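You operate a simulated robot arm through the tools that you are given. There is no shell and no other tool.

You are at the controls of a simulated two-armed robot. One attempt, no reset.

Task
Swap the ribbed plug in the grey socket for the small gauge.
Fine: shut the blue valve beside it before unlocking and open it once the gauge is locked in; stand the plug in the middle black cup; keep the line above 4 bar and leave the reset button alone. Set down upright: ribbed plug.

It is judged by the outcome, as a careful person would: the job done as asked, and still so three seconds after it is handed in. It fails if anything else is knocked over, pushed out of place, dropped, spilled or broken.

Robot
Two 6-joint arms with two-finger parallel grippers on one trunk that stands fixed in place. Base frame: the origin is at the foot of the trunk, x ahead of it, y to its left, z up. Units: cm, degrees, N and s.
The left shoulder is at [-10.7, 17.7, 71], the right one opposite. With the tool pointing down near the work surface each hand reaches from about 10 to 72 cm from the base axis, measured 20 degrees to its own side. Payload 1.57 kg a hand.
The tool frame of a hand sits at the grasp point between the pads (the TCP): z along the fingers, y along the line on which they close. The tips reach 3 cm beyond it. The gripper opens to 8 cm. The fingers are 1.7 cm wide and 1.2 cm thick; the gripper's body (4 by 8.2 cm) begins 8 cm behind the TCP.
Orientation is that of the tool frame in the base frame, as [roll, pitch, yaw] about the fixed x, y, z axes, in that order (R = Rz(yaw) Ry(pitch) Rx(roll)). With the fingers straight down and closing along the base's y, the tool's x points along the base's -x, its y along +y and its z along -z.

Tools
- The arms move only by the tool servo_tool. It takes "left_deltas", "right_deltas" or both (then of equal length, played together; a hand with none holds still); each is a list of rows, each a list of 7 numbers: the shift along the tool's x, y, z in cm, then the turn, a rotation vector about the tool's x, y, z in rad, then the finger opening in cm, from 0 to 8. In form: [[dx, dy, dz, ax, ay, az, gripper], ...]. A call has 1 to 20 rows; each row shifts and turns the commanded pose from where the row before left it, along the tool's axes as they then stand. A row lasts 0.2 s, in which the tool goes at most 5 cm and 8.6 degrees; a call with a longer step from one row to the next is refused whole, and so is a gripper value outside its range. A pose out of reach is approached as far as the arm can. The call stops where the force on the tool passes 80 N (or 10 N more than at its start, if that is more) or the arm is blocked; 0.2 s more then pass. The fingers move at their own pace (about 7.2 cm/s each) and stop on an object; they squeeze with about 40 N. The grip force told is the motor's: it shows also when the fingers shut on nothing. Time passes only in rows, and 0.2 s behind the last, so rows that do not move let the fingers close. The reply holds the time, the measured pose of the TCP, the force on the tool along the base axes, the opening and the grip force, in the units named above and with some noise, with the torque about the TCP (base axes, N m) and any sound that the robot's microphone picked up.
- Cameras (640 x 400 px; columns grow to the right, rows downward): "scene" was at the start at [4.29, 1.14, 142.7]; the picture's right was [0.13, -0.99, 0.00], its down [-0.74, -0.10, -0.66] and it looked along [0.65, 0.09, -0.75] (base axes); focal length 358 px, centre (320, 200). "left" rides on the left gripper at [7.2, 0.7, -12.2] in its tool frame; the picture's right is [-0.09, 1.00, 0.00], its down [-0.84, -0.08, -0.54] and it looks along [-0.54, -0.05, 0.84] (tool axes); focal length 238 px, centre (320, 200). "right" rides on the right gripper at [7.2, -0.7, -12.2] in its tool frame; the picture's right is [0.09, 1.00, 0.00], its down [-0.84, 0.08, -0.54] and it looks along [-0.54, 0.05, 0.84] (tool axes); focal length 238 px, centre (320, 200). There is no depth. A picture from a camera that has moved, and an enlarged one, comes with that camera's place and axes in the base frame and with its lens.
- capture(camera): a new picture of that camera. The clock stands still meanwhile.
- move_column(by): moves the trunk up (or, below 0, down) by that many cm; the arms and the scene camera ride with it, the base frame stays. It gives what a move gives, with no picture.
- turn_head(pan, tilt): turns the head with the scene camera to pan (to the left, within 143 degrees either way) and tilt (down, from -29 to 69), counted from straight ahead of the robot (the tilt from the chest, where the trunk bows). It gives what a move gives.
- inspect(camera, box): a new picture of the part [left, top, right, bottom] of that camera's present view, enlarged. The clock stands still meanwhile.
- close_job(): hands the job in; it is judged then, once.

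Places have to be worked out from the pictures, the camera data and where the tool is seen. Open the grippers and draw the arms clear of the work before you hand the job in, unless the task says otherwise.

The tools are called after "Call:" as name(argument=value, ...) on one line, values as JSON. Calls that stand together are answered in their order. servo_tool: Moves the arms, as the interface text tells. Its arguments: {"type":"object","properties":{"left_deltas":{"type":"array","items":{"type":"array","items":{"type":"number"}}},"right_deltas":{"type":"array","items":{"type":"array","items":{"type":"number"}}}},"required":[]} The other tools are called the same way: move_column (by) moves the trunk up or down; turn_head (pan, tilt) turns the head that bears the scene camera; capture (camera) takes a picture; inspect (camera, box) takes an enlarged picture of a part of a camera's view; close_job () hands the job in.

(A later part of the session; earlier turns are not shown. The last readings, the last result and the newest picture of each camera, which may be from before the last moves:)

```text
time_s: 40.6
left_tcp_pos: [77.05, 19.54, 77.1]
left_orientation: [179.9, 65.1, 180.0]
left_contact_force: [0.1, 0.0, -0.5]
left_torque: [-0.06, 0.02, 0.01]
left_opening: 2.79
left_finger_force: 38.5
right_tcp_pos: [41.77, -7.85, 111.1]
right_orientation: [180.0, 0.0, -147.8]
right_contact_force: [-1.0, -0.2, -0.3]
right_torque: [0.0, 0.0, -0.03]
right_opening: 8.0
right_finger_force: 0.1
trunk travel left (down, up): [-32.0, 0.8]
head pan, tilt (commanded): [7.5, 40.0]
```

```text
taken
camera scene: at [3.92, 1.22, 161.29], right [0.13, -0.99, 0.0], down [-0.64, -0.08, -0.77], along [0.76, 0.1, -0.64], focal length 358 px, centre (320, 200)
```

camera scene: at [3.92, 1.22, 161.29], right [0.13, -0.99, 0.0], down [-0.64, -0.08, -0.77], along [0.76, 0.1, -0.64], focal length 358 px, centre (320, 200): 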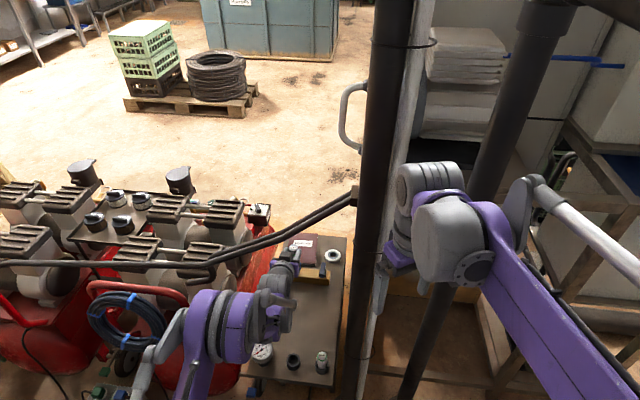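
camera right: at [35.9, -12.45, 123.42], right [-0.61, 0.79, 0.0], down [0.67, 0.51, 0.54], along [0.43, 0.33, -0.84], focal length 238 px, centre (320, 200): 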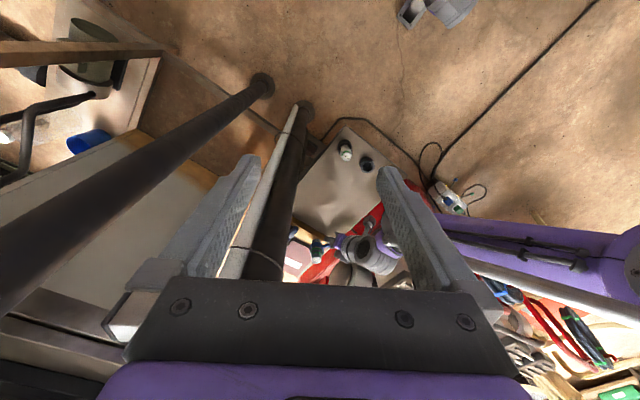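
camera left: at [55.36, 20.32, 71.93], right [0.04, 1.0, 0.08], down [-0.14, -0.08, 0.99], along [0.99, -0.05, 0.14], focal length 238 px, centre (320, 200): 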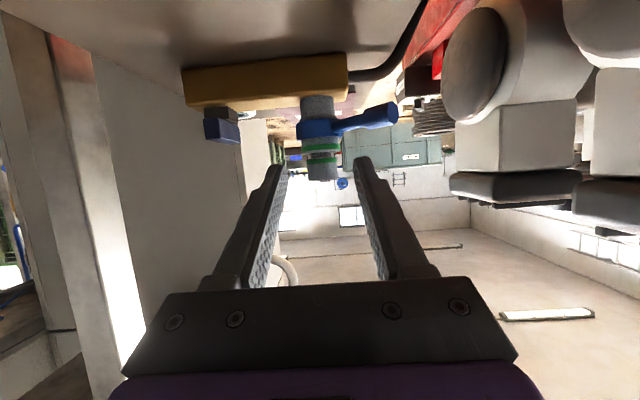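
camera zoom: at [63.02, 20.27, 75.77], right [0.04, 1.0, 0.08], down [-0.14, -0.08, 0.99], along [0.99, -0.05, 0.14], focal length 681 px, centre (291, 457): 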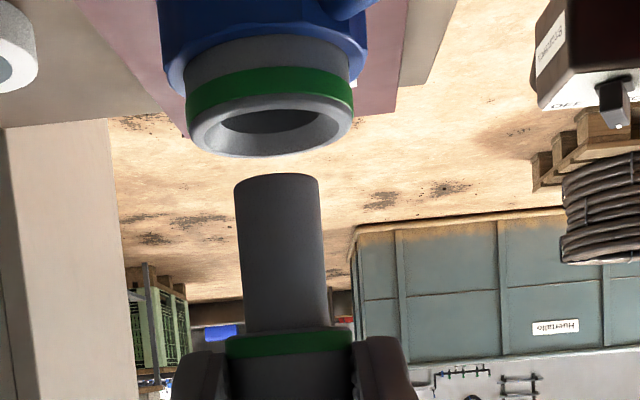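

The plug is fully out (stem ≈3.6 cm long, 1.9 cm dia). I carry it back and right toward the middle cup, keeping it upright and high.

Call:
servo_tool(left_deltas=[[-0.45, 0, -0.21, 0, 0, 0, 1.5], [0.895, -0.783, -2.709, 0, 0, 0, 1.5], [0.895, -0.783, -2.709, 0, 0, 0, 1.5], [0.895, -0.783, -2.709, 0, 0, 0, 1.5], [0.895, -0.783, -2.709, 0, 0, 0, 1.5], [0.895, -0.783, -2.709, 0, 0, 0, 1.5], [0.895, -0.783, -2.709, 0, 0, 0, 1.5]])

Call:
capture(camera="scene")

Call:
capture(camera="left")

Call:
capture(camera="right")

```text
time_s: 42.2
left_tcp_pos: [61.42, 14.81, 80.33]
left_orientation: [179.8, 65.0, 180.0]
left_contact_force: [0.5, 0.1, 0.2]
left_torque: [0.0, 0.01, -0.02]
left_opening: 2.83
left_finger_force: 38.1
left hand out of reach, approached as far as the arm can: row 7
right_tcp_pos: [41.7, -7.87, 111.17]
right_orientation: [179.9, 0.0, -147.8]
right_contact_force: [-0.3, -0.6, -0.3]
right_torque: [0.01, 0.0, -0.01]
right_opening: 7.98
right_finger_force: 0.0
trunk travel left (down, up): [-32.0, 0.8]
head pan, tilt (commanded): [7.5, 40.0]
```

```text
taken
camera scene: at [3.9, 1.19, 161.29], right [0.13, -0.99, 0.0], down [-0.64, -0.08, -0.77], along [0.76, 0.1, -0.64], focal length 358 px, centre (320, 200)
```

scene: 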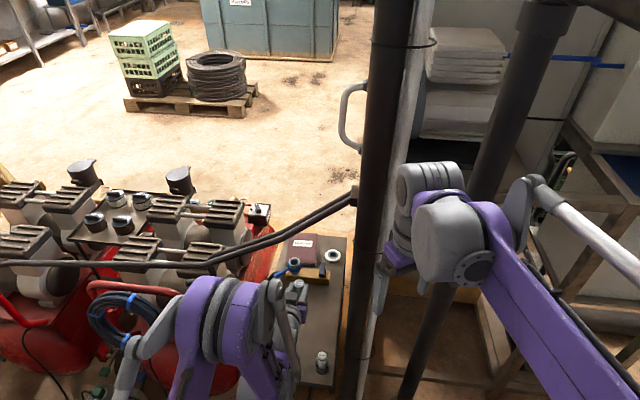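

```text
taken
camera left: at [47.28, 15.48, 79.03], right [0.04, 1.0, 0.08], down [-0.14, -0.08, 0.99], along [0.99, -0.05, 0.13], focal length 238 px, centre (320, 200)
```

left: 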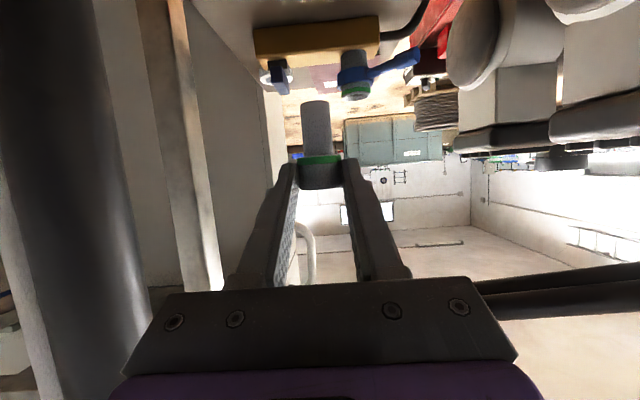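

```text
taken
camera right: at [35.87, -12.47, 123.43], right [-0.61, 0.79, 0.0], down [0.67, 0.51, 0.54], along [0.43, 0.33, -0.84], focal length 238 px, centre (320, 200)
```

right: 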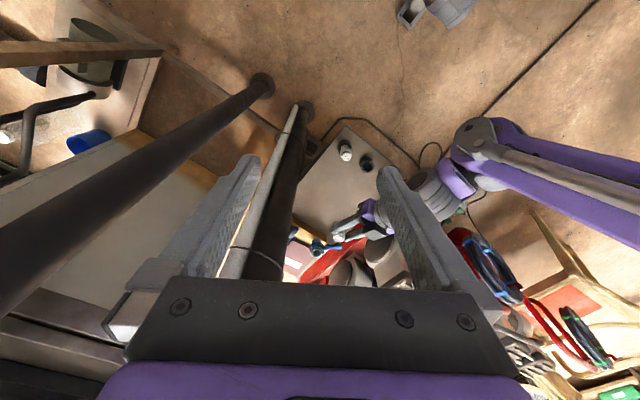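

The arm hits a wrist limit this close in with the trunk raised, so I need the shoulder lower. I'll raise the hand relative to the trunk first, then lower the trunk in stages.

Call:
servo_tool(left_deltas=[[-1.95, 0, -1.736, 0, 0, 0, 1.5], [-1.95, 0, -1.736, 0, 0, 0, 1.5], [-1.95, 0, -1.736, 0, 0, 0, 1.5], [-1.95, 0, -1.736, 0, 0, 0, 1.5]])

Call:
capture(camera="scene")

```text
time_s: 43.2
left_tcp_pos: [58.31, 14.64, 90.27]
left_orientation: [179.9, 65.1, 179.9]
left_contact_force: [0.8, 0.2, 0.1]
left_torque: [-0.02, -0.01, 0.04]
left_opening: 2.79
left_finger_force: 38.6
right_tcp_pos: [41.76, -7.87, 111.15]
right_orientation: [-180.0, 0.0, -147.9]
right_contact_force: [0.2, 0.4, 0.2]
right_torque: [-0.05, 0.01, 0.0]
right_opening: 8.01
right_finger_force: 0.0
trunk travel left (down, up): [-32.0, 0.8]
head pan, tilt (commanded): [7.5, 40.0]
```

```text
taken
camera scene: at [3.83, 1.21, 161.29], right [0.13, -0.99, 0.0], down [-0.64, -0.08, -0.77], along [0.76, 0.1, -0.64], focal length 358 px, centre (320, 200)
```

scene: 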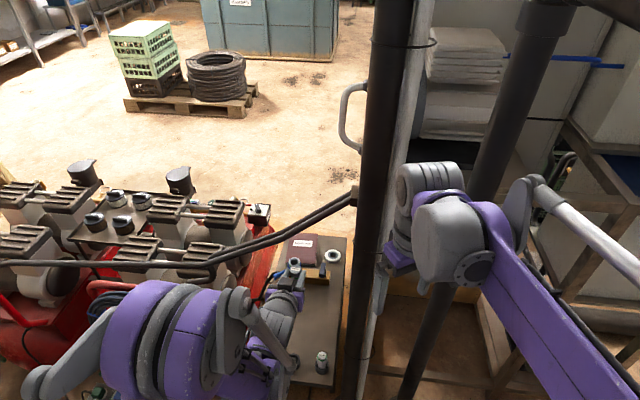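

Reach is fine again. Lowering the trunk by 12 cm.

Call:
move_column(by=-12)

Call:
capture(camera="scene")

Call:
capture(camera="right")

```text
time_s: 44.7
left_tcp_pos: [58.33, 14.85, 78.23]
left_orientation: [179.9, 65.1, -180.0]
left_contact_force: [-0.8, 0.0, 0.2]
left_torque: [-0.01, 0.03, 0.02]
left_opening: 2.81
left_finger_force: 38.5
right_tcp_pos: [41.78, -7.9, 99.08]
right_orientation: [179.9, -0.2, -147.8]
right_contact_force: [-0.2, -0.4, -0.2]
right_torque: [-0.02, 0.01, -0.02]
right_opening: 8.0
right_finger_force: 0.0
trunk travel left (down, up): [-20.0, 12.8]
head pan, tilt (commanded): [7.5, 40.0]
```

```text
taken
camera scene: at [4.4, 1.22, 148.8], right [0.13, -0.99, 0.0], down [-0.64, -0.08, -0.77], along [0.76, 0.1, -0.64], focal length 358 px, centre (320, 200)
```

scene: 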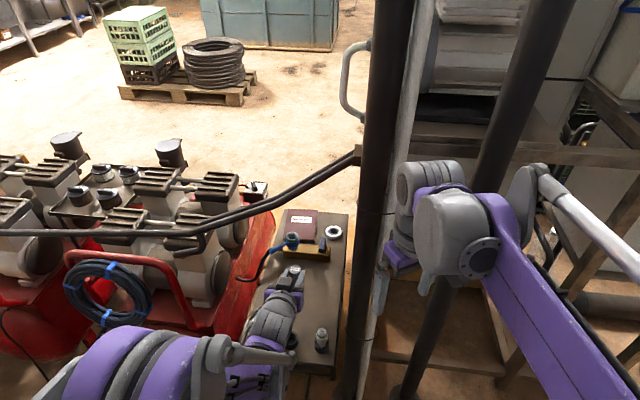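

```text
taken
camera right: at [35.92, -12.45, 111.44], right [-0.61, 0.79, 0.0], down [0.67, 0.51, 0.54], along [0.43, 0.33, -0.84], focal length 238 px, centre (320, 200)
```

right: 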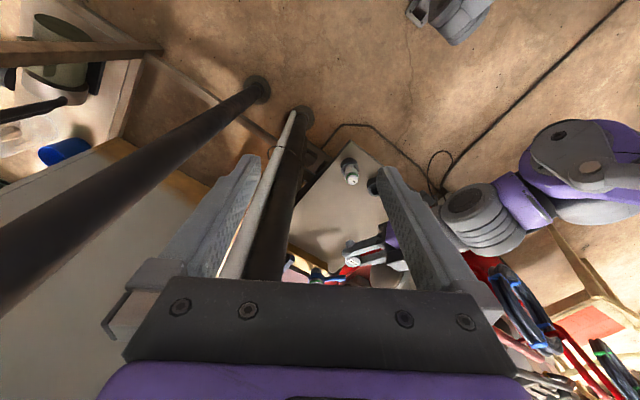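

Trunk lowered fine. Raise the hand again relative to the trunk and lower the trunk another 12 cm.

Call:
servo_tool(left_deltas=[[-1.95, 0, -1.736, 0, 0, 0, 1.5], [-1.95, 0, -1.736, 0, 0, 0, 1.5], [-1.95, 0, -1.736, 0, 0, 0, 1.5], [-1.95, 0, -1.736, 0, 0, 0, 1.5]])

Call:
capture(camera="scene")

```text
time_s: 45.7
left_tcp_pos: [55.11, 14.98, 88.26]
left_orientation: [179.9, 65.2, -180.0]
left_contact_force: [-0.4, -0.4, -0.5]
left_torque: [-0.01, 0.04, -0.02]
left_opening: 2.8
left_finger_force: 38.5
right_tcp_pos: [41.75, -7.8, 99.17]
right_orientation: [-180.0, 0.1, -147.9]
right_contact_force: [-0.3, 0.0, 1.1]
right_torque: [0.02, 0.0, 0.02]
right_opening: 7.98
right_finger_force: 0.1
trunk travel left (down, up): [-20.0, 12.8]
head pan, tilt (commanded): [7.5, 40.0]
```

```text
taken
camera scene: at [4.33, 1.22, 148.8], right [0.13, -0.99, 0.0], down [-0.64, -0.08, -0.77], along [0.76, 0.1, -0.64], focal length 358 px, centre (320, 200)
```

scene: 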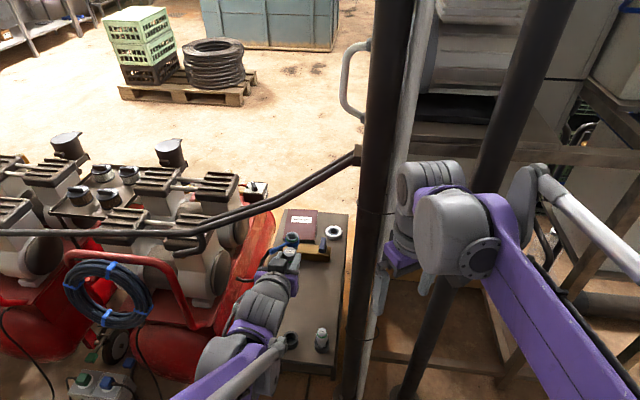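

Good pose with a flatter forearm. Lowering the trunk another 10 cm.

Call:
move_column(by=-10)

Call:
capture(camera="scene")

Call:
capture(camera="left")

```text
time_s: 47.0
left_tcp_pos: [55.25, 14.81, 78.23]
left_orientation: [180.0, 65.1, -180.0]
left_contact_force: [-0.7, 0.3, -0.1]
left_torque: [-0.03, 0.05, -0.01]
left_opening: 2.81
left_finger_force: 38.0
right_tcp_pos: [41.83, -7.79, 89.08]
right_orientation: [179.9, 0.0, -148.0]
right_contact_force: [0.1, -0.2, 0.2]
right_torque: [0.03, 0.0, 0.03]
right_opening: 8.02
right_finger_force: 0.1
trunk travel left (down, up): [-10.0, 22.8]
head pan, tilt (commanded): [7.5, 40.0]
```

```text
taken
camera scene: at [6.26, 1.22, 138.62], right [0.13, -0.99, 0.0], down [-0.64, -0.08, -0.77], along [0.76, 0.1, -0.64], focal length 358 px, centre (320, 200)
```

scene: 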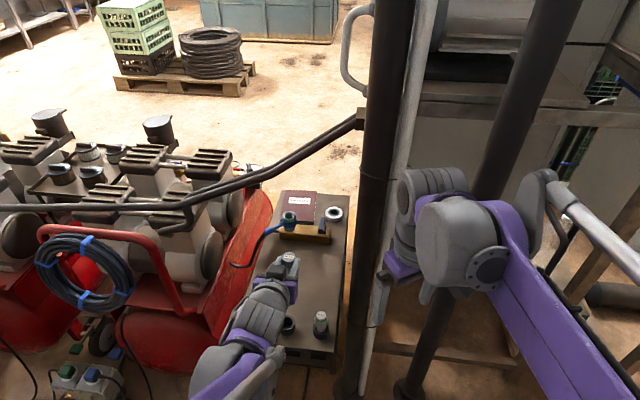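

```text
taken
camera left: at [41.12, 15.45, 77.0], right [0.04, 1.0, 0.08], down [-0.14, -0.08, 0.99], along [0.99, -0.05, 0.14], focal length 238 px, centre (320, 200)
```

left: 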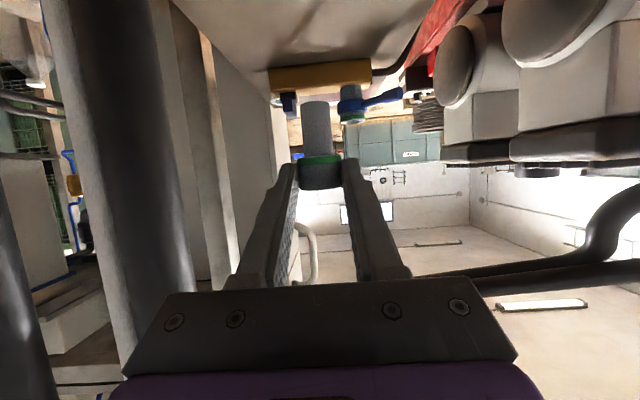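

Zooming in on the cups to locate the middle one precisely.

Call:
inspect(camera="scene", box=[240, 290, 350, 370])

Call:
inspect(camera="right", box=[280, 130, 420, 220])

```text
5.00 times, centred on (295, 330) of scene
camera zoom: at [6.26, 1.22, 138.62], right [0.13, -0.99, 0.0], down [-0.64, -0.08, -0.77], along [0.76, 0.1, -0.64], focal length 1791 px, centre (445, -450)
```

zoom: 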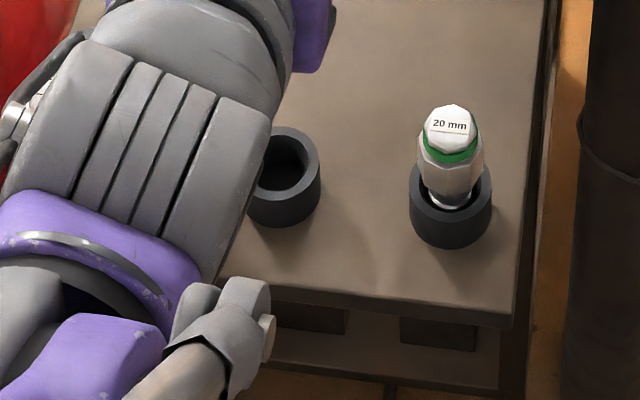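

```text
4.44 times, centred on (350, 175) of right
camera zoom: at [35.89, -12.44, 101.45], right [-0.61, 0.79, 0.0], down [0.67, 0.51, 0.54], along [0.43, 0.33, -0.84], focal length 1059 px, centre (187, 311)
```

zoom: 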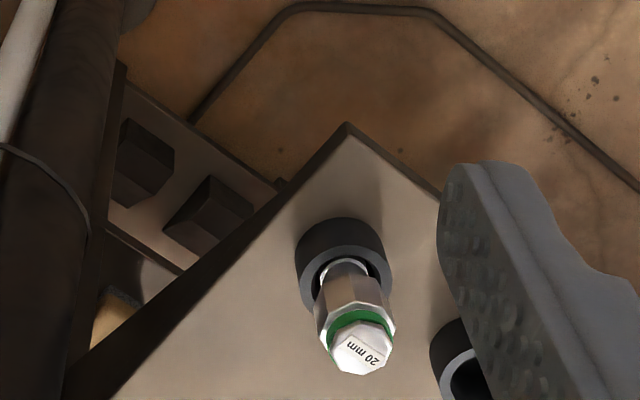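

Middle cup centre estimated at (50.2, 14.7), rim z≈63.3. I move the plug back over it at height and turn the right hand a bit so its camera sees the cup from the side.

Call:
servo_tool(left_deltas=[[0.944, -0.05, -2.024, 0, 0, 0, 1.5], [0.944, -0.05, -2.024, 0, 0, 0, 1.5], [0.944, -0.05, -2.024, 0, 0, 0, 1.5]], right_deltas=[[0, 0, 0, 0, 0, -0.133, 8], [0, 0, 0, 0, 0, -0.133, 8], [0, 0, 0, 0, 0, -0.133, 8]])

Call:
capture(camera="right")

Call:
capture(camera="scene")

```text
time_s: 47.8
left_tcp_pos: [48.63, 14.75, 78.35]
left_orientation: [179.9, 65.1, -180.0]
left_contact_force: [-0.4, 0.5, 0.2]
left_torque: [0.01, 0.0, 0.03]
left_opening: 2.79
left_finger_force: 38.5
right_tcp_pos: [41.84, -7.89, 89.14]
right_orientation: [-180.0, 0.1, -124.8]
right_contact_force: [0.7, -0.2, -0.1]
right_torque: [-0.01, 0.0, 0.02]
right_opening: 8.0
right_finger_force: 0.0
trunk travel left (down, up): [-10.0, 22.8]
head pan, tilt (commanded): [7.5, 40.0]
```

```text
taken
camera right: at [38.11, -14.34, 101.45], right [-0.87, 0.49, 0.0], down [0.42, 0.73, 0.54], along [0.27, 0.47, -0.84], focal length 238 px, centre (320, 200)
```

right: 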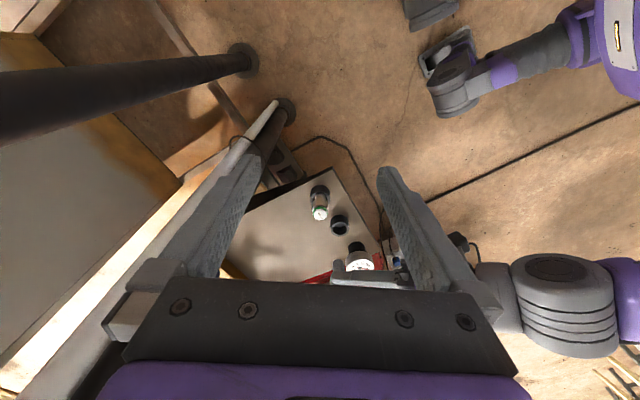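

```text
taken
camera scene: at [6.23, 1.22, 138.61], right [0.13, -0.99, 0.0], down [-0.64, -0.08, -0.77], along [0.76, 0.1, -0.64], focal length 358 px, centre (320, 200)
```

scene: 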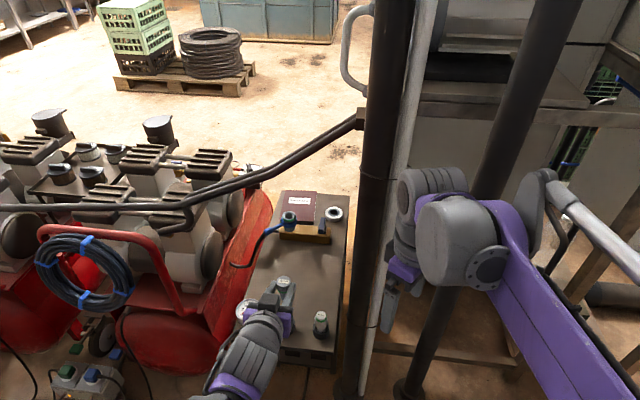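

Reach is fine. Zooming the right camera on the cups and plug.

Call:
inspect(camera="right", box=[290, 175, 420, 285])

Call:
inspect(camera="scene", box=[230, 265, 340, 365])

```text
3.64 times, centred on (355, 230) of right
camera zoom: at [38.11, -14.34, 101.45], right [-0.87, 0.49, 0.0], down [0.42, 0.73, 0.54], along [0.27, 0.47, -0.84], focal length 867 px, centre (193, 91)
```

zoom: 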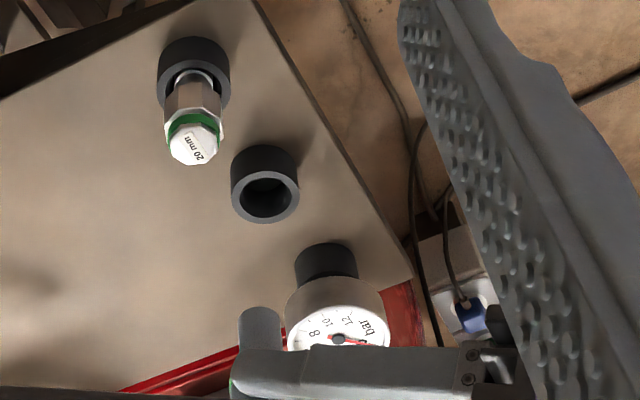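

```text
4.00 times, centred on (285, 315) of scene
camera zoom: at [6.23, 1.22, 138.61], right [0.13, -0.99, 0.0], down [-0.64, -0.08, -0.77], along [0.76, 0.1, -0.64], focal length 1433 px, centre (460, -260)
```

zoom: 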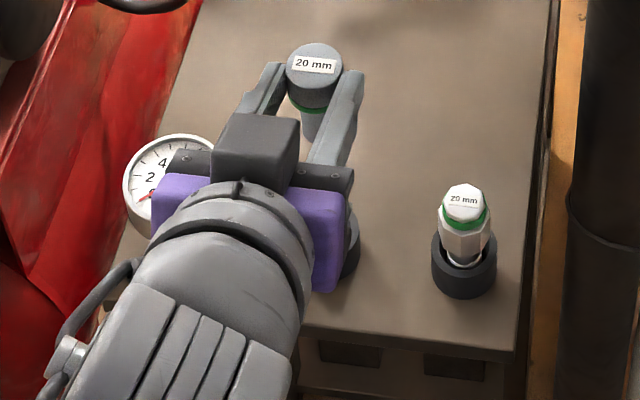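

Both cameras see the cup well. I descend so the stem end is ~1.5–2 cm above the rim, then compare in both views.

Call:
servo_tool(left_deltas=[[2.127, -0.033, 0.88, 0, 0, 0, 1.5], [2.127, -0.033, 0.88, 0, 0, 0, 1.5], [2.127, -0.033, 0.88, 0, 0, 0, 1.5]])

Call:
inspect(camera="right", box=[290, 175, 420, 285])

Call:
inspect(camera="left", box=[220, 20, 440, 180])

```text
time_s: 48.6
left_tcp_pos: [48.07, 14.38, 71.28]
left_orientation: [179.9, 65.0, 180.0]
left_contact_force: [-0.2, 0.5, 0.1]
left_torque: [0.0, 0.02, 0.03]
left_opening: 2.79
left_finger_force: 38.2
right_tcp_pos: [41.84, -7.94, 89.11]
right_orientation: [180.0, 0.0, -125.0]
right_contact_force: [0.5, -0.8, 0.3]
right_torque: [0.04, 0.02, 0.03]
right_opening: 8.0
right_finger_force: 0.0
trunk travel left (down, up): [-10.0, 22.8]
head pan, tilt (commanded): [7.5, 40.0]
```

```text
3.64 times, centred on (355, 230) of right
camera zoom: at [38.16, -14.34, 101.42], right [-0.87, 0.5, 0.0], down [0.42, 0.73, 0.54], along [0.27, 0.47, -0.84], focal length 867 px, centre (193, 91)
```

zoom: 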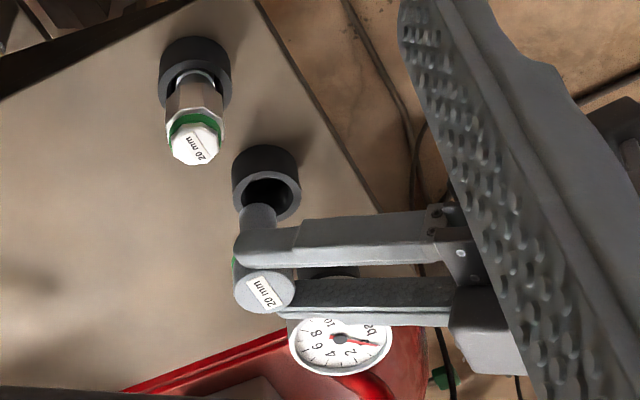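

```text
2.50 times, centred on (330, 100) of left
camera zoom: at [34.06, 15.08, 70.01], right [0.04, 1.0, 0.08], down [-0.14, -0.08, 0.99], along [0.99, -0.05, 0.13], focal length 596 px, centre (295, 450)
```

zoom: 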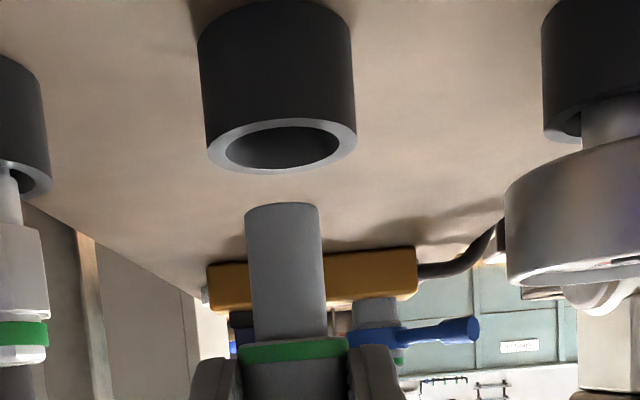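

Left view: plug y is within ~1–2 mm; right view: the plug axis is about 0.8 cm too far forward. I shift back 0.8 cm and left 0.15 cm and recheck.

Call:
servo_tool(left_deltas=[[0.17, 0.075, -0.363, 0, 0, 0, 1.5], [0.17, 0.075, -0.363, 0, 0, 0, 1.5], [0, 0, 0, 0, 0, 0, 1.5]])

Call:
inspect(camera="right", box=[310, 190, 390, 260])

Call:
inspect(camera="left", box=[240, 20, 400, 140])

```text
time_s: 49.4
left_tcp_pos: [47.47, 14.54, 71.32]
left_orientation: [179.9, 65.1, -180.0]
left_contact_force: [-0.6, -0.4, -0.9]
left_torque: [0.0, 0.0, -0.02]
left_opening: 2.78
left_finger_force: 38.5
right_tcp_pos: [41.92, -7.8, 89.17]
right_orientation: [179.9, 0.0, -125.0]
right_contact_force: [-0.6, 0.0, 0.6]
right_torque: [0.0, 0.0, 0.01]
right_opening: 8.01
right_finger_force: 0.0
trunk travel left (down, up): [-10.0, 22.8]
head pan, tilt (commanded): [7.5, 40.0]
```

```text
5.71 times, centred on (350, 225) of right
camera zoom: at [38.12, -14.34, 101.43], right [-0.87, 0.5, 0.0], down [0.42, 0.73, 0.54], along [0.27, 0.47, -0.84], focal length 1362 px, centre (149, 57)
```

zoom: 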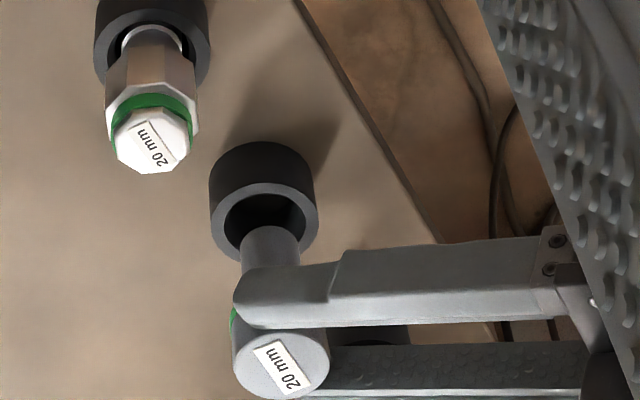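

```text
3.33 times, centred on (320, 80) of left
camera zoom: at [33.37, 15.18, 69.95], right [0.04, 1.0, 0.08], down [-0.14, -0.08, 0.99], along [0.99, -0.05, 0.13], focal length 794 px, centre (320, 600)
```

zoom: 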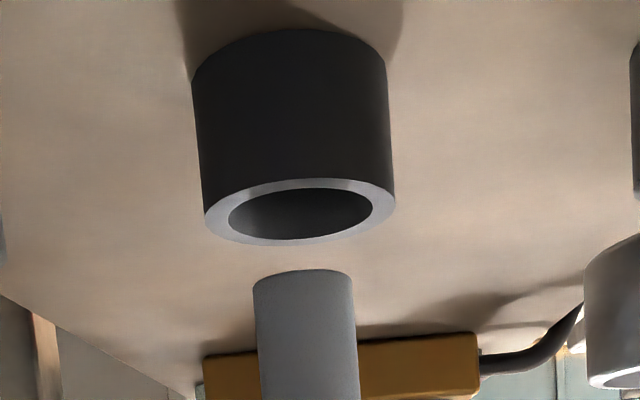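

Now aligned to about 1 mm in both views. Descending 2 cm with a tiny correction.

Call:
servo_tool(left_deltas=[[0.432, 0.025, 0.257, 0, 0, 0, 1.5], [0.432, 0.025, 0.257, 0, 0, 0, 1.5], [0.453, 0, 0.211, 0, 0, 0, 1.5], [0.453, 0, 0.211, 0, 0, 0, 1.5]])

Call:
inspect(camera="right", box=[310, 190, 390, 260])

Call:
inspect(camera="left", box=[240, 20, 400, 140])

```text
time_s: 50.4
left_tcp_pos: [47.46, 14.75, 69.32]
left_orientation: [179.9, 65.2, -180.0]
left_contact_force: [0.0, -0.2, 0.4]
left_torque: [-0.03, 0.0, -0.05]
left_opening: 2.77
left_finger_force: 38.4
right_tcp_pos: [41.76, -7.87, 89.1]
right_orientation: [179.9, 0.0, -125.0]
right_contact_force: [1.0, -0.5, -0.2]
right_torque: [0.03, 0.0, 0.0]
right_opening: 8.01
right_finger_force: 0.0
trunk travel left (down, up): [-10.0, 22.8]
head pan, tilt (commanded): [7.5, 40.0]
```

```text
5.71 times, centred on (350, 225) of right
camera zoom: at [38.13, -14.34, 101.43], right [-0.87, 0.5, 0.0], down [0.42, 0.73, 0.54], along [0.27, 0.47, -0.84], focal length 1362 px, centre (149, 57)
```

zoom: 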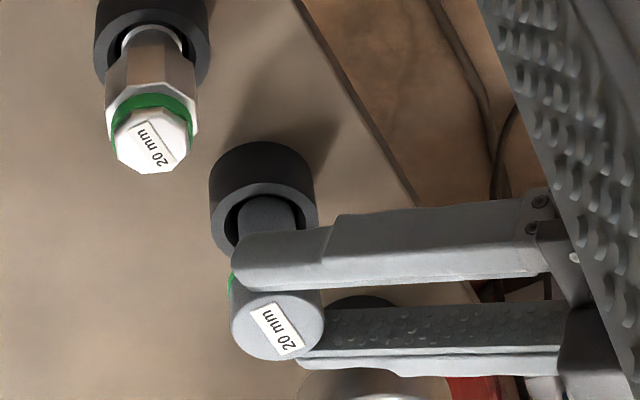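

```text
3.33 times, centred on (320, 80) of left
camera zoom: at [33.45, 15.39, 68.05], right [0.04, 1.0, 0.08], down [-0.14, -0.08, 0.99], along [0.99, -0.05, 0.14], focal length 794 px, centre (320, 600)
```

zoom: 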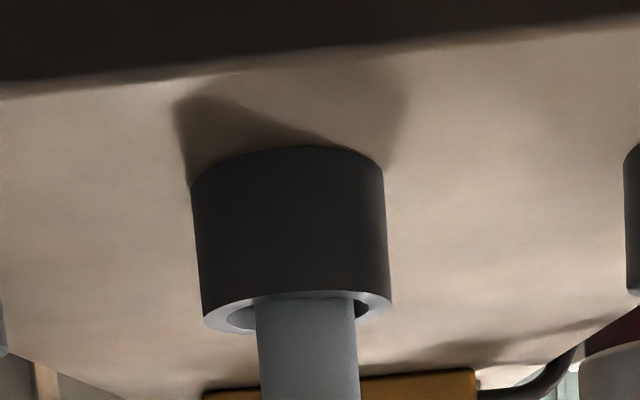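

The stem end is entering the cup; a 1 mm shift right is needed. Continue down in 0.5 cm steps, monitoring force.

Call:
servo_tool(left_deltas=[[-0.021, -0.12, 0.045, 0, 0, 0, 1.5], [0.453, 0, 0.211, 0, 0, 0, 1.5], [0.453, 0, 0.211, 0, 0, 0, 1.5]])

Call:
inspect(camera="left", box=[240, 20, 400, 140])

```text
time_s: 51.2
left_tcp_pos: [47.75, 14.59, 68.29]
left_orientation: [179.9, 65.2, 180.0]
left_contact_force: [0.0, -0.5, -0.1]
left_torque: [-0.02, 0.0, 0.02]
left_opening: 2.78
left_finger_force: 38.5
right_tcp_pos: [41.82, -7.84, 89.15]
right_orientation: [-180.0, 0.0, -125.0]
right_contact_force: [-0.1, -0.5, -0.5]
right_torque: [0.0, 0.03, 0.02]
right_opening: 7.99
right_finger_force: 0.2
trunk travel left (down, up): [-10.0, 22.8]
head pan, tilt (commanded): [7.5, 40.0]
```

```text
3.33 times, centred on (320, 80) of left
camera zoom: at [33.56, 15.28, 67.09], right [0.04, 1.0, 0.08], down [-0.14, -0.08, 0.99], along [0.99, -0.05, 0.13], focal length 794 px, centre (320, 600)
```

zoom: 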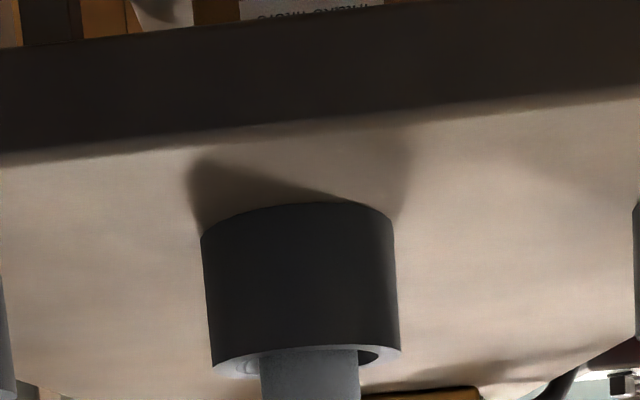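

No contact force; the stem is going in. Continue down.

Call:
servo_tool(left_deltas=[[0.363, -0.05, 0.169, 0, 0, 0, 1.5], [0.363, 0, 0.169, 0, 0, 0, 1.5], [0.363, 0, 0.169, 0, 0, 0, 1.5]])

Call:
inspect(camera="left", box=[240, 20, 400, 180])

Call:
inspect(camera="right", box=[310, 190, 390, 260])

```text
time_s: 52.0
left_tcp_pos: [47.41, 14.54, 67.26]
left_orientation: [179.8, 65.4, 179.9]
left_contact_force: [3.8, 3.0, 29.4]
left_torque: [0.12, -0.87, 0.08]
left_opening: 2.83
left_finger_force: 38.4
right_tcp_pos: [41.72, -7.85, 89.19]
right_orientation: [-180.0, 0.1, -125.0]
right_contact_force: [0.4, 0.3, -0.5]
right_torque: [0.0, 0.01, 0.04]
right_opening: 8.0
right_finger_force: 0.0
trunk travel left (down, up): [-10.0, 22.8]
head pan, tilt (commanded): [7.5, 40.0]
```

```text
2.50 times, centred on (320, 100) of left
camera zoom: at [33.39, 15.22, 65.91], right [0.04, 1.0, 0.08], down [-0.14, -0.08, 0.99], along [0.99, -0.05, 0.14], focal length 596 px, centre (320, 450)
```

zoom: 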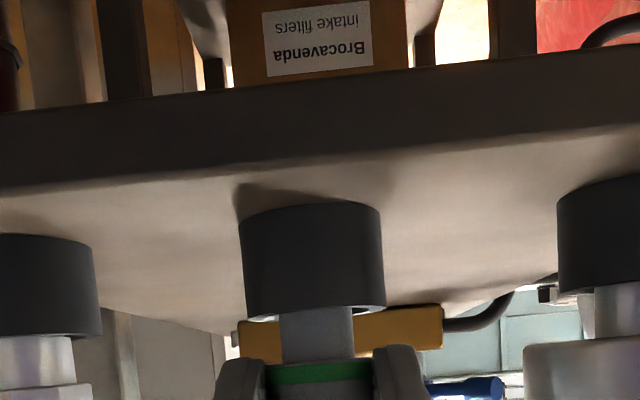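

```text
5.71 times, centred on (350, 225) of right
camera zoom: at [37.98, -14.36, 101.51], right [-0.87, 0.5, 0.0], down [0.42, 0.73, 0.54], along [0.27, 0.47, -0.84], focal length 1362 px, centre (149, 57)
```

zoom: 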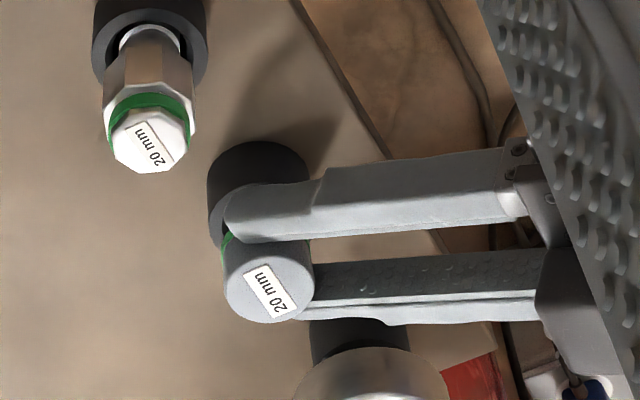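

It is seated on the cup floor (29 N up; hex plug beside shows the same stem exposure). I relieve the load and open the fingers gradually.

Call:
servo_tool(left_deltas=[[-0.272, 0, -0.127, 0, 0, 0, 1.5], [0, 0, 0, 0, 0, 0, 1.5]])

```text
time_s: 52.6
left_tcp_pos: [47.54, 14.58, 67.43]
left_orientation: [179.9, 64.9, 179.9]
left_contact_force: [0.7, -0.1, 0.4]
left_torque: [0.0, 0.01, 0.0]
left_opening: 2.8
left_finger_force: 38.2
right_tcp_pos: [41.88, -7.87, 89.16]
right_orientation: [-180.0, 0.1, -125.0]
right_contact_force: [-0.5, -0.2, -0.6]
right_torque: [0.02, 0.02, 0.0]
right_opening: 8.0
right_finger_force: 0.2
trunk travel left (down, up): [-10.0, 22.8]
head pan, tilt (commanded): [7.5, 40.0]
```

Load is gone. Lower by a millimetre and open the fingers in small increments.

Call:
servo_tool(left_deltas=[[0.072, 0, 0.034, 0, 0, 0, 1.5], [0, 0, 0, 0, 0, 0, 2.85], [0, 0, 0, 0, 0, 0, 3.1], [0, 0, 0, 0, 0, 0, 3.5], [0, 0, 0, 0, 0, 0, 4.2], [0, 0, 0, 0, 0, 0, 4.8]])

Call:
inspect(camera="left", box=[220, 20, 420, 200])

Call:
inspect(camera="right", box=[300, 190, 400, 280])

```text
time_s: 54.0
left_tcp_pos: [47.56, 14.56, 67.5]
left_orientation: [179.8, 65.1, 180.0]
left_contact_force: [-0.2, 0.1, -0.1]
left_torque: [-0.01, 0.02, 0.01]
left_opening: 4.81
left_finger_force: 0.1
right_tcp_pos: [41.83, -7.82, 89.18]
right_orientation: [180.0, -0.1, -125.0]
right_contact_force: [0.4, 0.4, 0.5]
right_torque: [-0.01, -0.03, -0.01]
right_opening: 8.03
right_finger_force: 0.0
trunk travel left (down, up): [-10.0, 22.8]
head pan, tilt (commanded): [7.5, 40.0]
```

```text
2.22 times, centred on (320, 110) of left
camera zoom: at [33.5, 15.26, 66.07], right [0.04, 1.0, 0.08], down [-0.14, -0.08, 0.99], along [0.99, -0.05, 0.13], focal length 530 px, centre (320, 400)
```

zoom: 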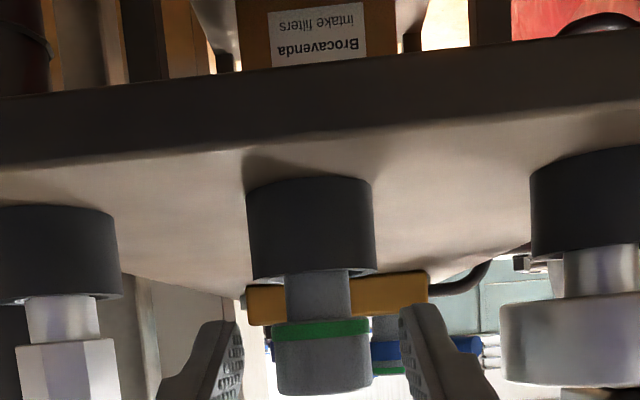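

```text
4.44 times, centred on (350, 235) of right
camera zoom: at [38.12, -14.34, 101.44], right [-0.87, 0.5, 0.0], down [0.42, 0.73, 0.54], along [0.27, 0.47, -0.84], focal length 1059 px, centre (187, 44)
```

zoom: 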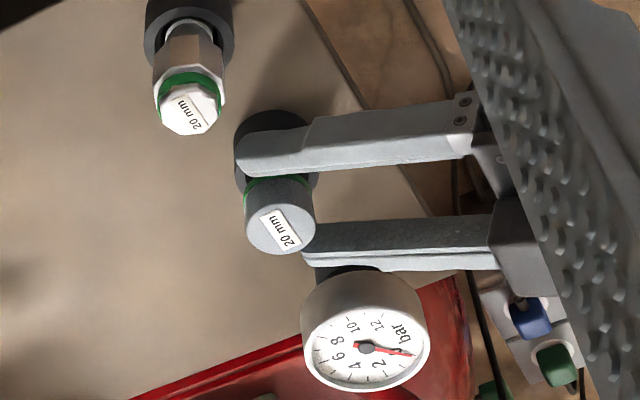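

The ribbed plug stands upright in the middle cup. I raise the hand straight up clear of it and then study the gauge.

Call:
servo_tool(left_deltas=[[-0.906, 0, -0.4226, 0, 0, 0, 4.8], [-1.813, 0, -0.845, 0, 0, 0, 4.8], [-1.813, 0, -0.845, 0, 0, 0, 4.8], [-1.813, 0, -0.845, 0, 0, 0, 4.8], [-1.813, 0, -0.845, 0, 0, 0, 4.8]])

Call:
inspect(camera="scene", box=[220, 270, 350, 365])

Call:
inspect(camera="right", box=[300, 170, 420, 290])

```text
time_s: 55.2
left_tcp_pos: [47.39, 14.59, 76.13]
left_orientation: [179.9, 65.2, 180.0]
left_contact_force: [-0.2, -0.3, 0.5]
left_torque: [-0.03, -0.02, 0.01]
left_opening: 4.78
left_finger_force: 0.0
right_tcp_pos: [41.91, -7.96, 89.12]
right_orientation: [180.0, 0.1, -124.9]
right_contact_force: [-0.9, -0.3, -0.3]
right_torque: [0.0, 0.01, 0.01]
right_opening: 8.0
right_finger_force: 0.1
trunk travel left (down, up): [-10.0, 22.8]
head pan, tilt (commanded): [7.5, 40.0]
```

```text
4.21 times, centred on (285, 318) of scene
camera zoom: at [6.24, 1.22, 138.61], right [0.13, -0.99, 0.0], down [-0.64, -0.08, -0.77], along [0.76, 0.1, -0.64], focal length 1508 px, centre (467, -295)
```

zoom: 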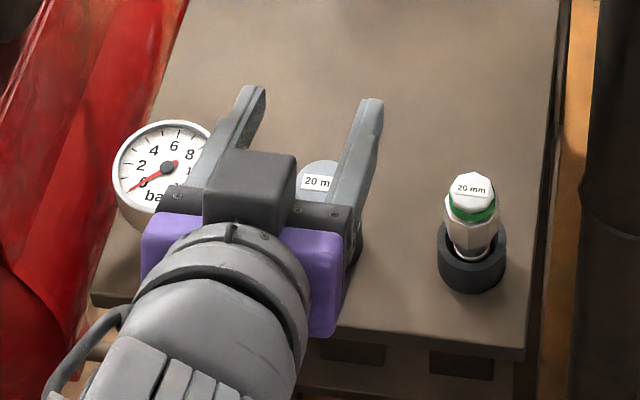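

```text
3.33 times, centred on (360, 230) of right
camera zoom: at [38.1, -14.34, 101.44], right [-0.87, 0.5, 0.0], down [0.42, 0.73, 0.54], along [0.27, 0.47, -0.84], focal length 794 px, centre (187, 100)
```

zoom: 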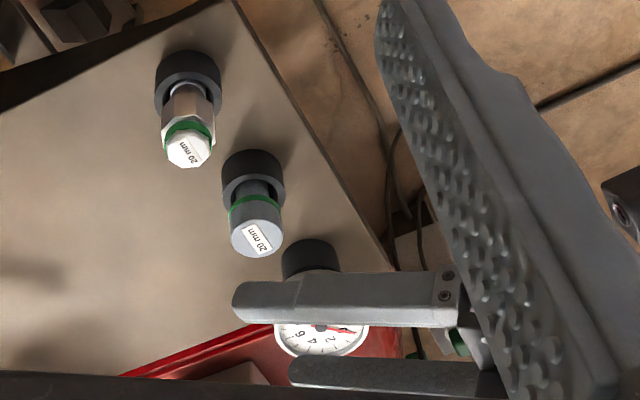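

The plug stands properly. Now I look at the gauge from the low left camera to judge its case shape and tilt.

Call:
capture(camera="left")

Call:
inspect(camera="scene", box=[235, 280, 285, 330])

```text
taken
camera left: at [33.38, 15.27, 74.96], right [0.04, 1.0, 0.08], down [-0.14, -0.08, 0.99], along [0.99, -0.05, 0.14], focal length 238 px, centre (320, 200)
```

left: 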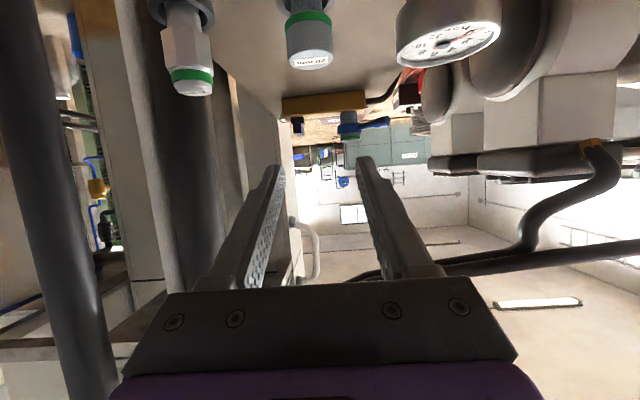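

```text
8.00 times, centred on (260, 305) of scene
camera zoom: at [6.24, 1.22, 138.61], right [0.13, -0.99, 0.0], down [-0.64, -0.08, -0.77], along [0.76, 0.1, -0.64], focal length 2866 px, centre (800, -640)
```

zoom: 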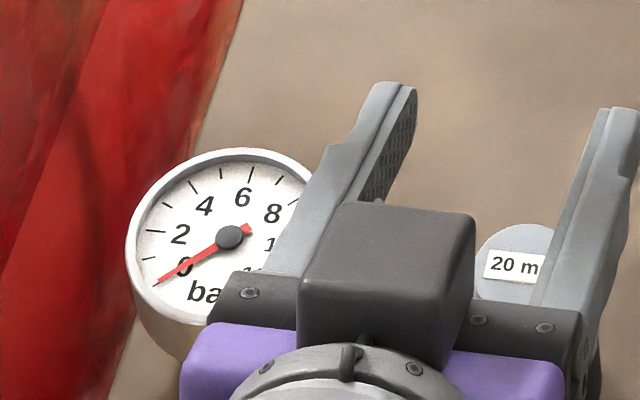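

The gauge case is a horizontal disc (≈5.6 cm dia, dial up) centred near (49.7, 23.2), z ≈65.5–68, stem in the left cup. I move over to it at safe height with the fingers opened to 7 cm.

Call:
servo_tool(left_deltas=[[0, 0, 0, 0, 0, 0, 7], [-0.17, 2.85, 0.363, 0, 0, 0, 7], [-0.17, 2.85, 0.363, 0, 0, 0, 7], [-0.17, 2.85, 0.363, 0, 0, 0, 7]])

Call:
capture(camera="left")

Call:
capture(camera="scene")

Call:
inspect(camera="right", box=[300, 190, 420, 290])

```text
time_s: 56.2
left_tcp_pos: [48.81, 23.27, 76.29]
left_orientation: [179.9, 65.0, -179.9]
left_contact_force: [-0.2, 1.0, 0.0]
left_torque: [-0.01, 0.01, -0.02]
left_opening: 6.98
left_finger_force: 0.1
right_tcp_pos: [41.83, -7.86, 89.12]
right_orientation: [180.0, 0.0, -125.0]
right_contact_force: [0.0, -0.1, -0.1]
right_torque: [0.01, 0.01, 0.02]
right_opening: 7.99
right_finger_force: 0.1
trunk travel left (down, up): [-10.0, 22.8]
head pan, tilt (commanded): [7.5, 40.0]
```

```text
taken
camera left: at [34.66, 23.89, 74.94], right [0.04, 1.0, 0.08], down [-0.14, -0.08, 0.99], along [0.99, -0.05, 0.13], focal length 238 px, centre (320, 200)
```

left: 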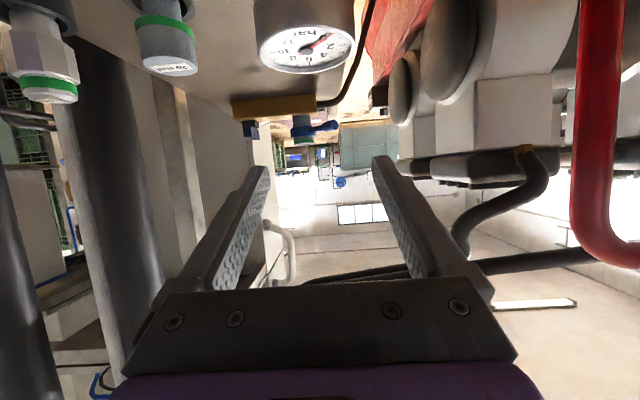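

```text
taken
camera scene: at [6.28, 1.24, 138.61], right [0.13, -0.99, 0.0], down [-0.64, -0.08, -0.77], along [0.76, 0.1, -0.64], focal length 358 px, centre (320, 200)
```

scene: 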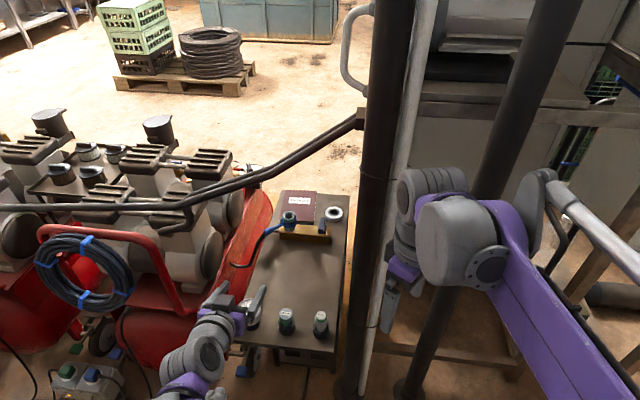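

```text
4.00 times, centred on (360, 240) of right
camera zoom: at [38.13, -14.32, 101.43], right [-0.87, 0.5, 0.0], down [0.42, 0.73, 0.54], along [0.27, 0.47, -0.84], focal length 953 px, centre (160, 40)
```

zoom: 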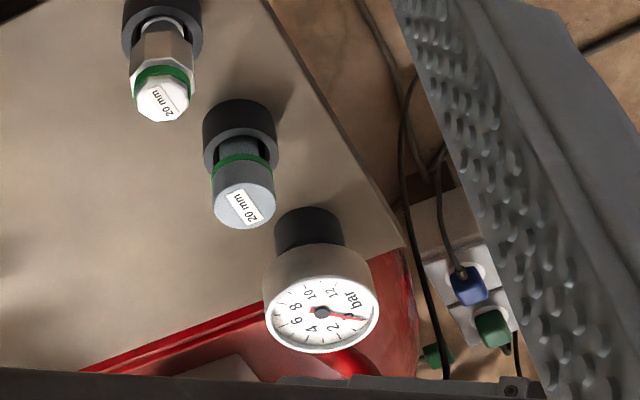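

Centred over the gauge (y ≈23.15). Descending partway to re-check alignment.

Call:
servo_tool(left_deltas=[[1.925, -0.05, 0.842, 0, 0, 0, 7], [1.925, -0.05, 0.842, 0, 0, 0, 7]])

Call:
inspect(camera="left", box=[220, 20, 420, 180])

Call:
inspect(camera="right", box=[300, 190, 420, 290])

Call:
inspect(camera="scene", box=[190, 270, 310, 360])

```text
time_s: 56.8
left_tcp_pos: [48.76, 23.03, 72.28]
left_orientation: [179.8, 65.0, 180.0]
left_contact_force: [0.0, 1.0, 0.0]
left_torque: [-0.05, -0.01, 0.01]
left_opening: 7.03
left_finger_force: 0.1
right_tcp_pos: [41.84, -7.88, 89.13]
right_orientation: [-180.0, -0.1, -124.9]
right_contact_force: [-0.3, 0.2, -0.6]
right_torque: [0.01, 0.0, 0.0]
right_opening: 8.0
right_finger_force: 0.1
trunk travel left (down, up): [-10.0, 22.8]
head pan, tilt (commanded): [7.5, 40.0]
```

```text
2.50 times, centred on (320, 100) of left
camera zoom: at [34.61, 23.72, 70.88], right [0.04, 1.0, 0.08], down [-0.14, -0.08, 0.99], along [0.99, -0.05, 0.13], focal length 596 px, centre (320, 450)
```

zoom: 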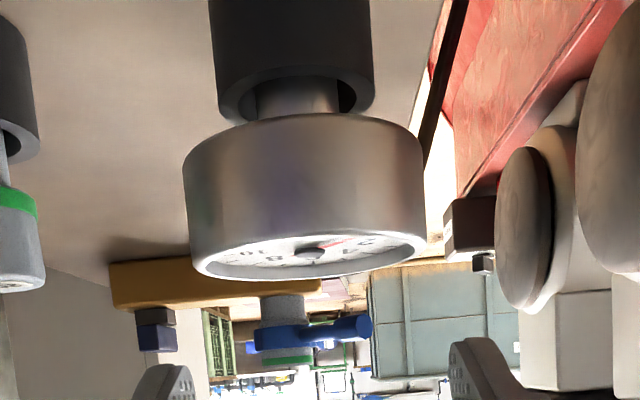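

```text
4.00 times, centred on (360, 240) of right
camera zoom: at [38.15, -14.33, 101.43], right [-0.87, 0.5, 0.0], down [0.42, 0.73, 0.54], along [0.27, 0.47, -0.84], focal length 953 px, centre (160, 40)
```

zoom: 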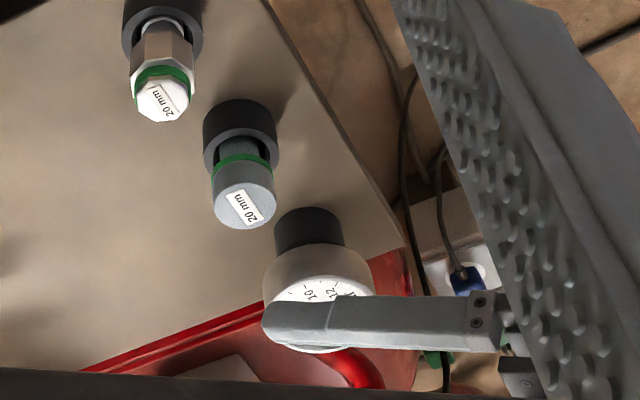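

```text
4.44 times, centred on (250, 315) of scene
camera zoom: at [6.3, 1.23, 138.61], right [0.13, -0.99, 0.0], down [-0.64, -0.08, -0.77], along [0.76, 0.1, -0.64], focal length 1592 px, centre (631, -311)
```

zoom: 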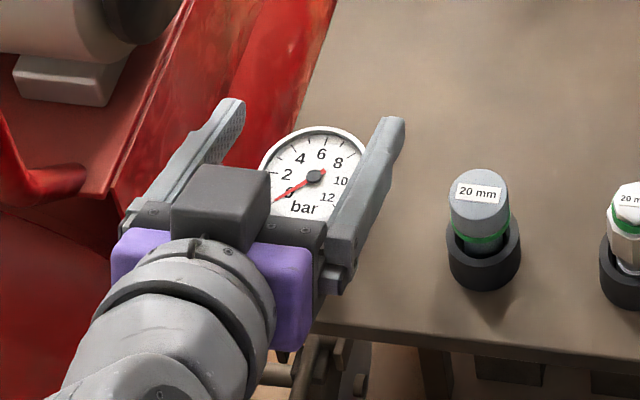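

Fingers straddle the case evenly. Descending to grip height.

Call:
servo_tool(left_deltas=[[1.51, 0.017, 0.704, 0, 0, 0, 7], [1.51, 0.017, 0.704, 0, 0, 0, 7], [1.51, 0.017, 0.704, 0, 0, 0, 7]])

Call:
inspect(camera="left", box=[200, 60, 440, 220])

Call:
inspect(camera="scene", box=[190, 280, 310, 370])

```text
time_s: 57.6
left_tcp_pos: [48.44, 23.3, 67.11]
left_orientation: [180.0, 65.0, -180.0]
left_contact_force: [0.2, 0.5, -0.2]
left_torque: [0.0, -0.04, -0.01]
left_opening: 6.98
left_finger_force: 0.0
right_tcp_pos: [41.92, -7.87, 89.2]
right_orientation: [179.9, 0.1, -124.9]
right_contact_force: [1.3, 0.5, 0.7]
right_torque: [-0.02, 0.02, -0.02]
right_opening: 8.03
right_finger_force: 0.1
trunk travel left (down, up): [-10.0, 22.8]
head pan, tilt (commanded): [7.5, 40.0]
```

```text
2.50 times, centred on (320, 140) of left
camera zoom: at [34.46, 23.9, 65.81], right [0.04, 1.0, 0.08], down [-0.14, -0.08, 0.99], along [0.99, -0.05, 0.13], focal length 596 px, centre (320, 350)
```

zoom: 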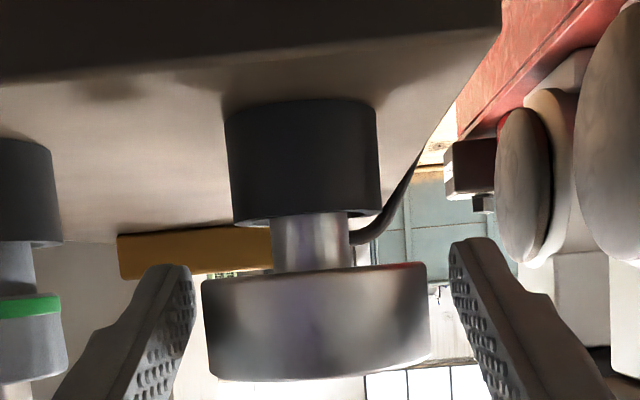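

```text
4.44 times, centred on (250, 325) of scene
camera zoom: at [6.3, 1.23, 138.61], right [0.13, -0.99, 0.0], down [-0.64, -0.08, -0.77], along [0.76, 0.1, -0.64], focal length 1592 px, centre (631, -356)
```

zoom: 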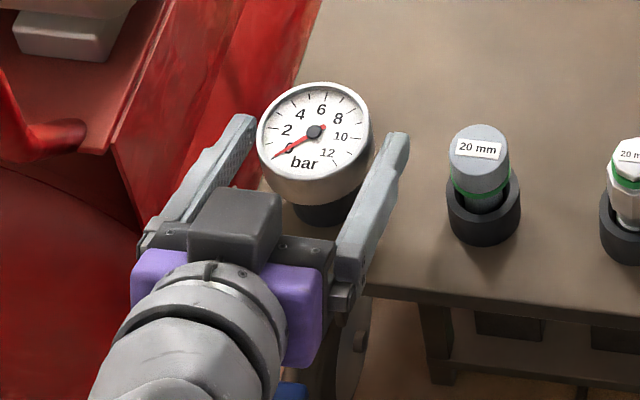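

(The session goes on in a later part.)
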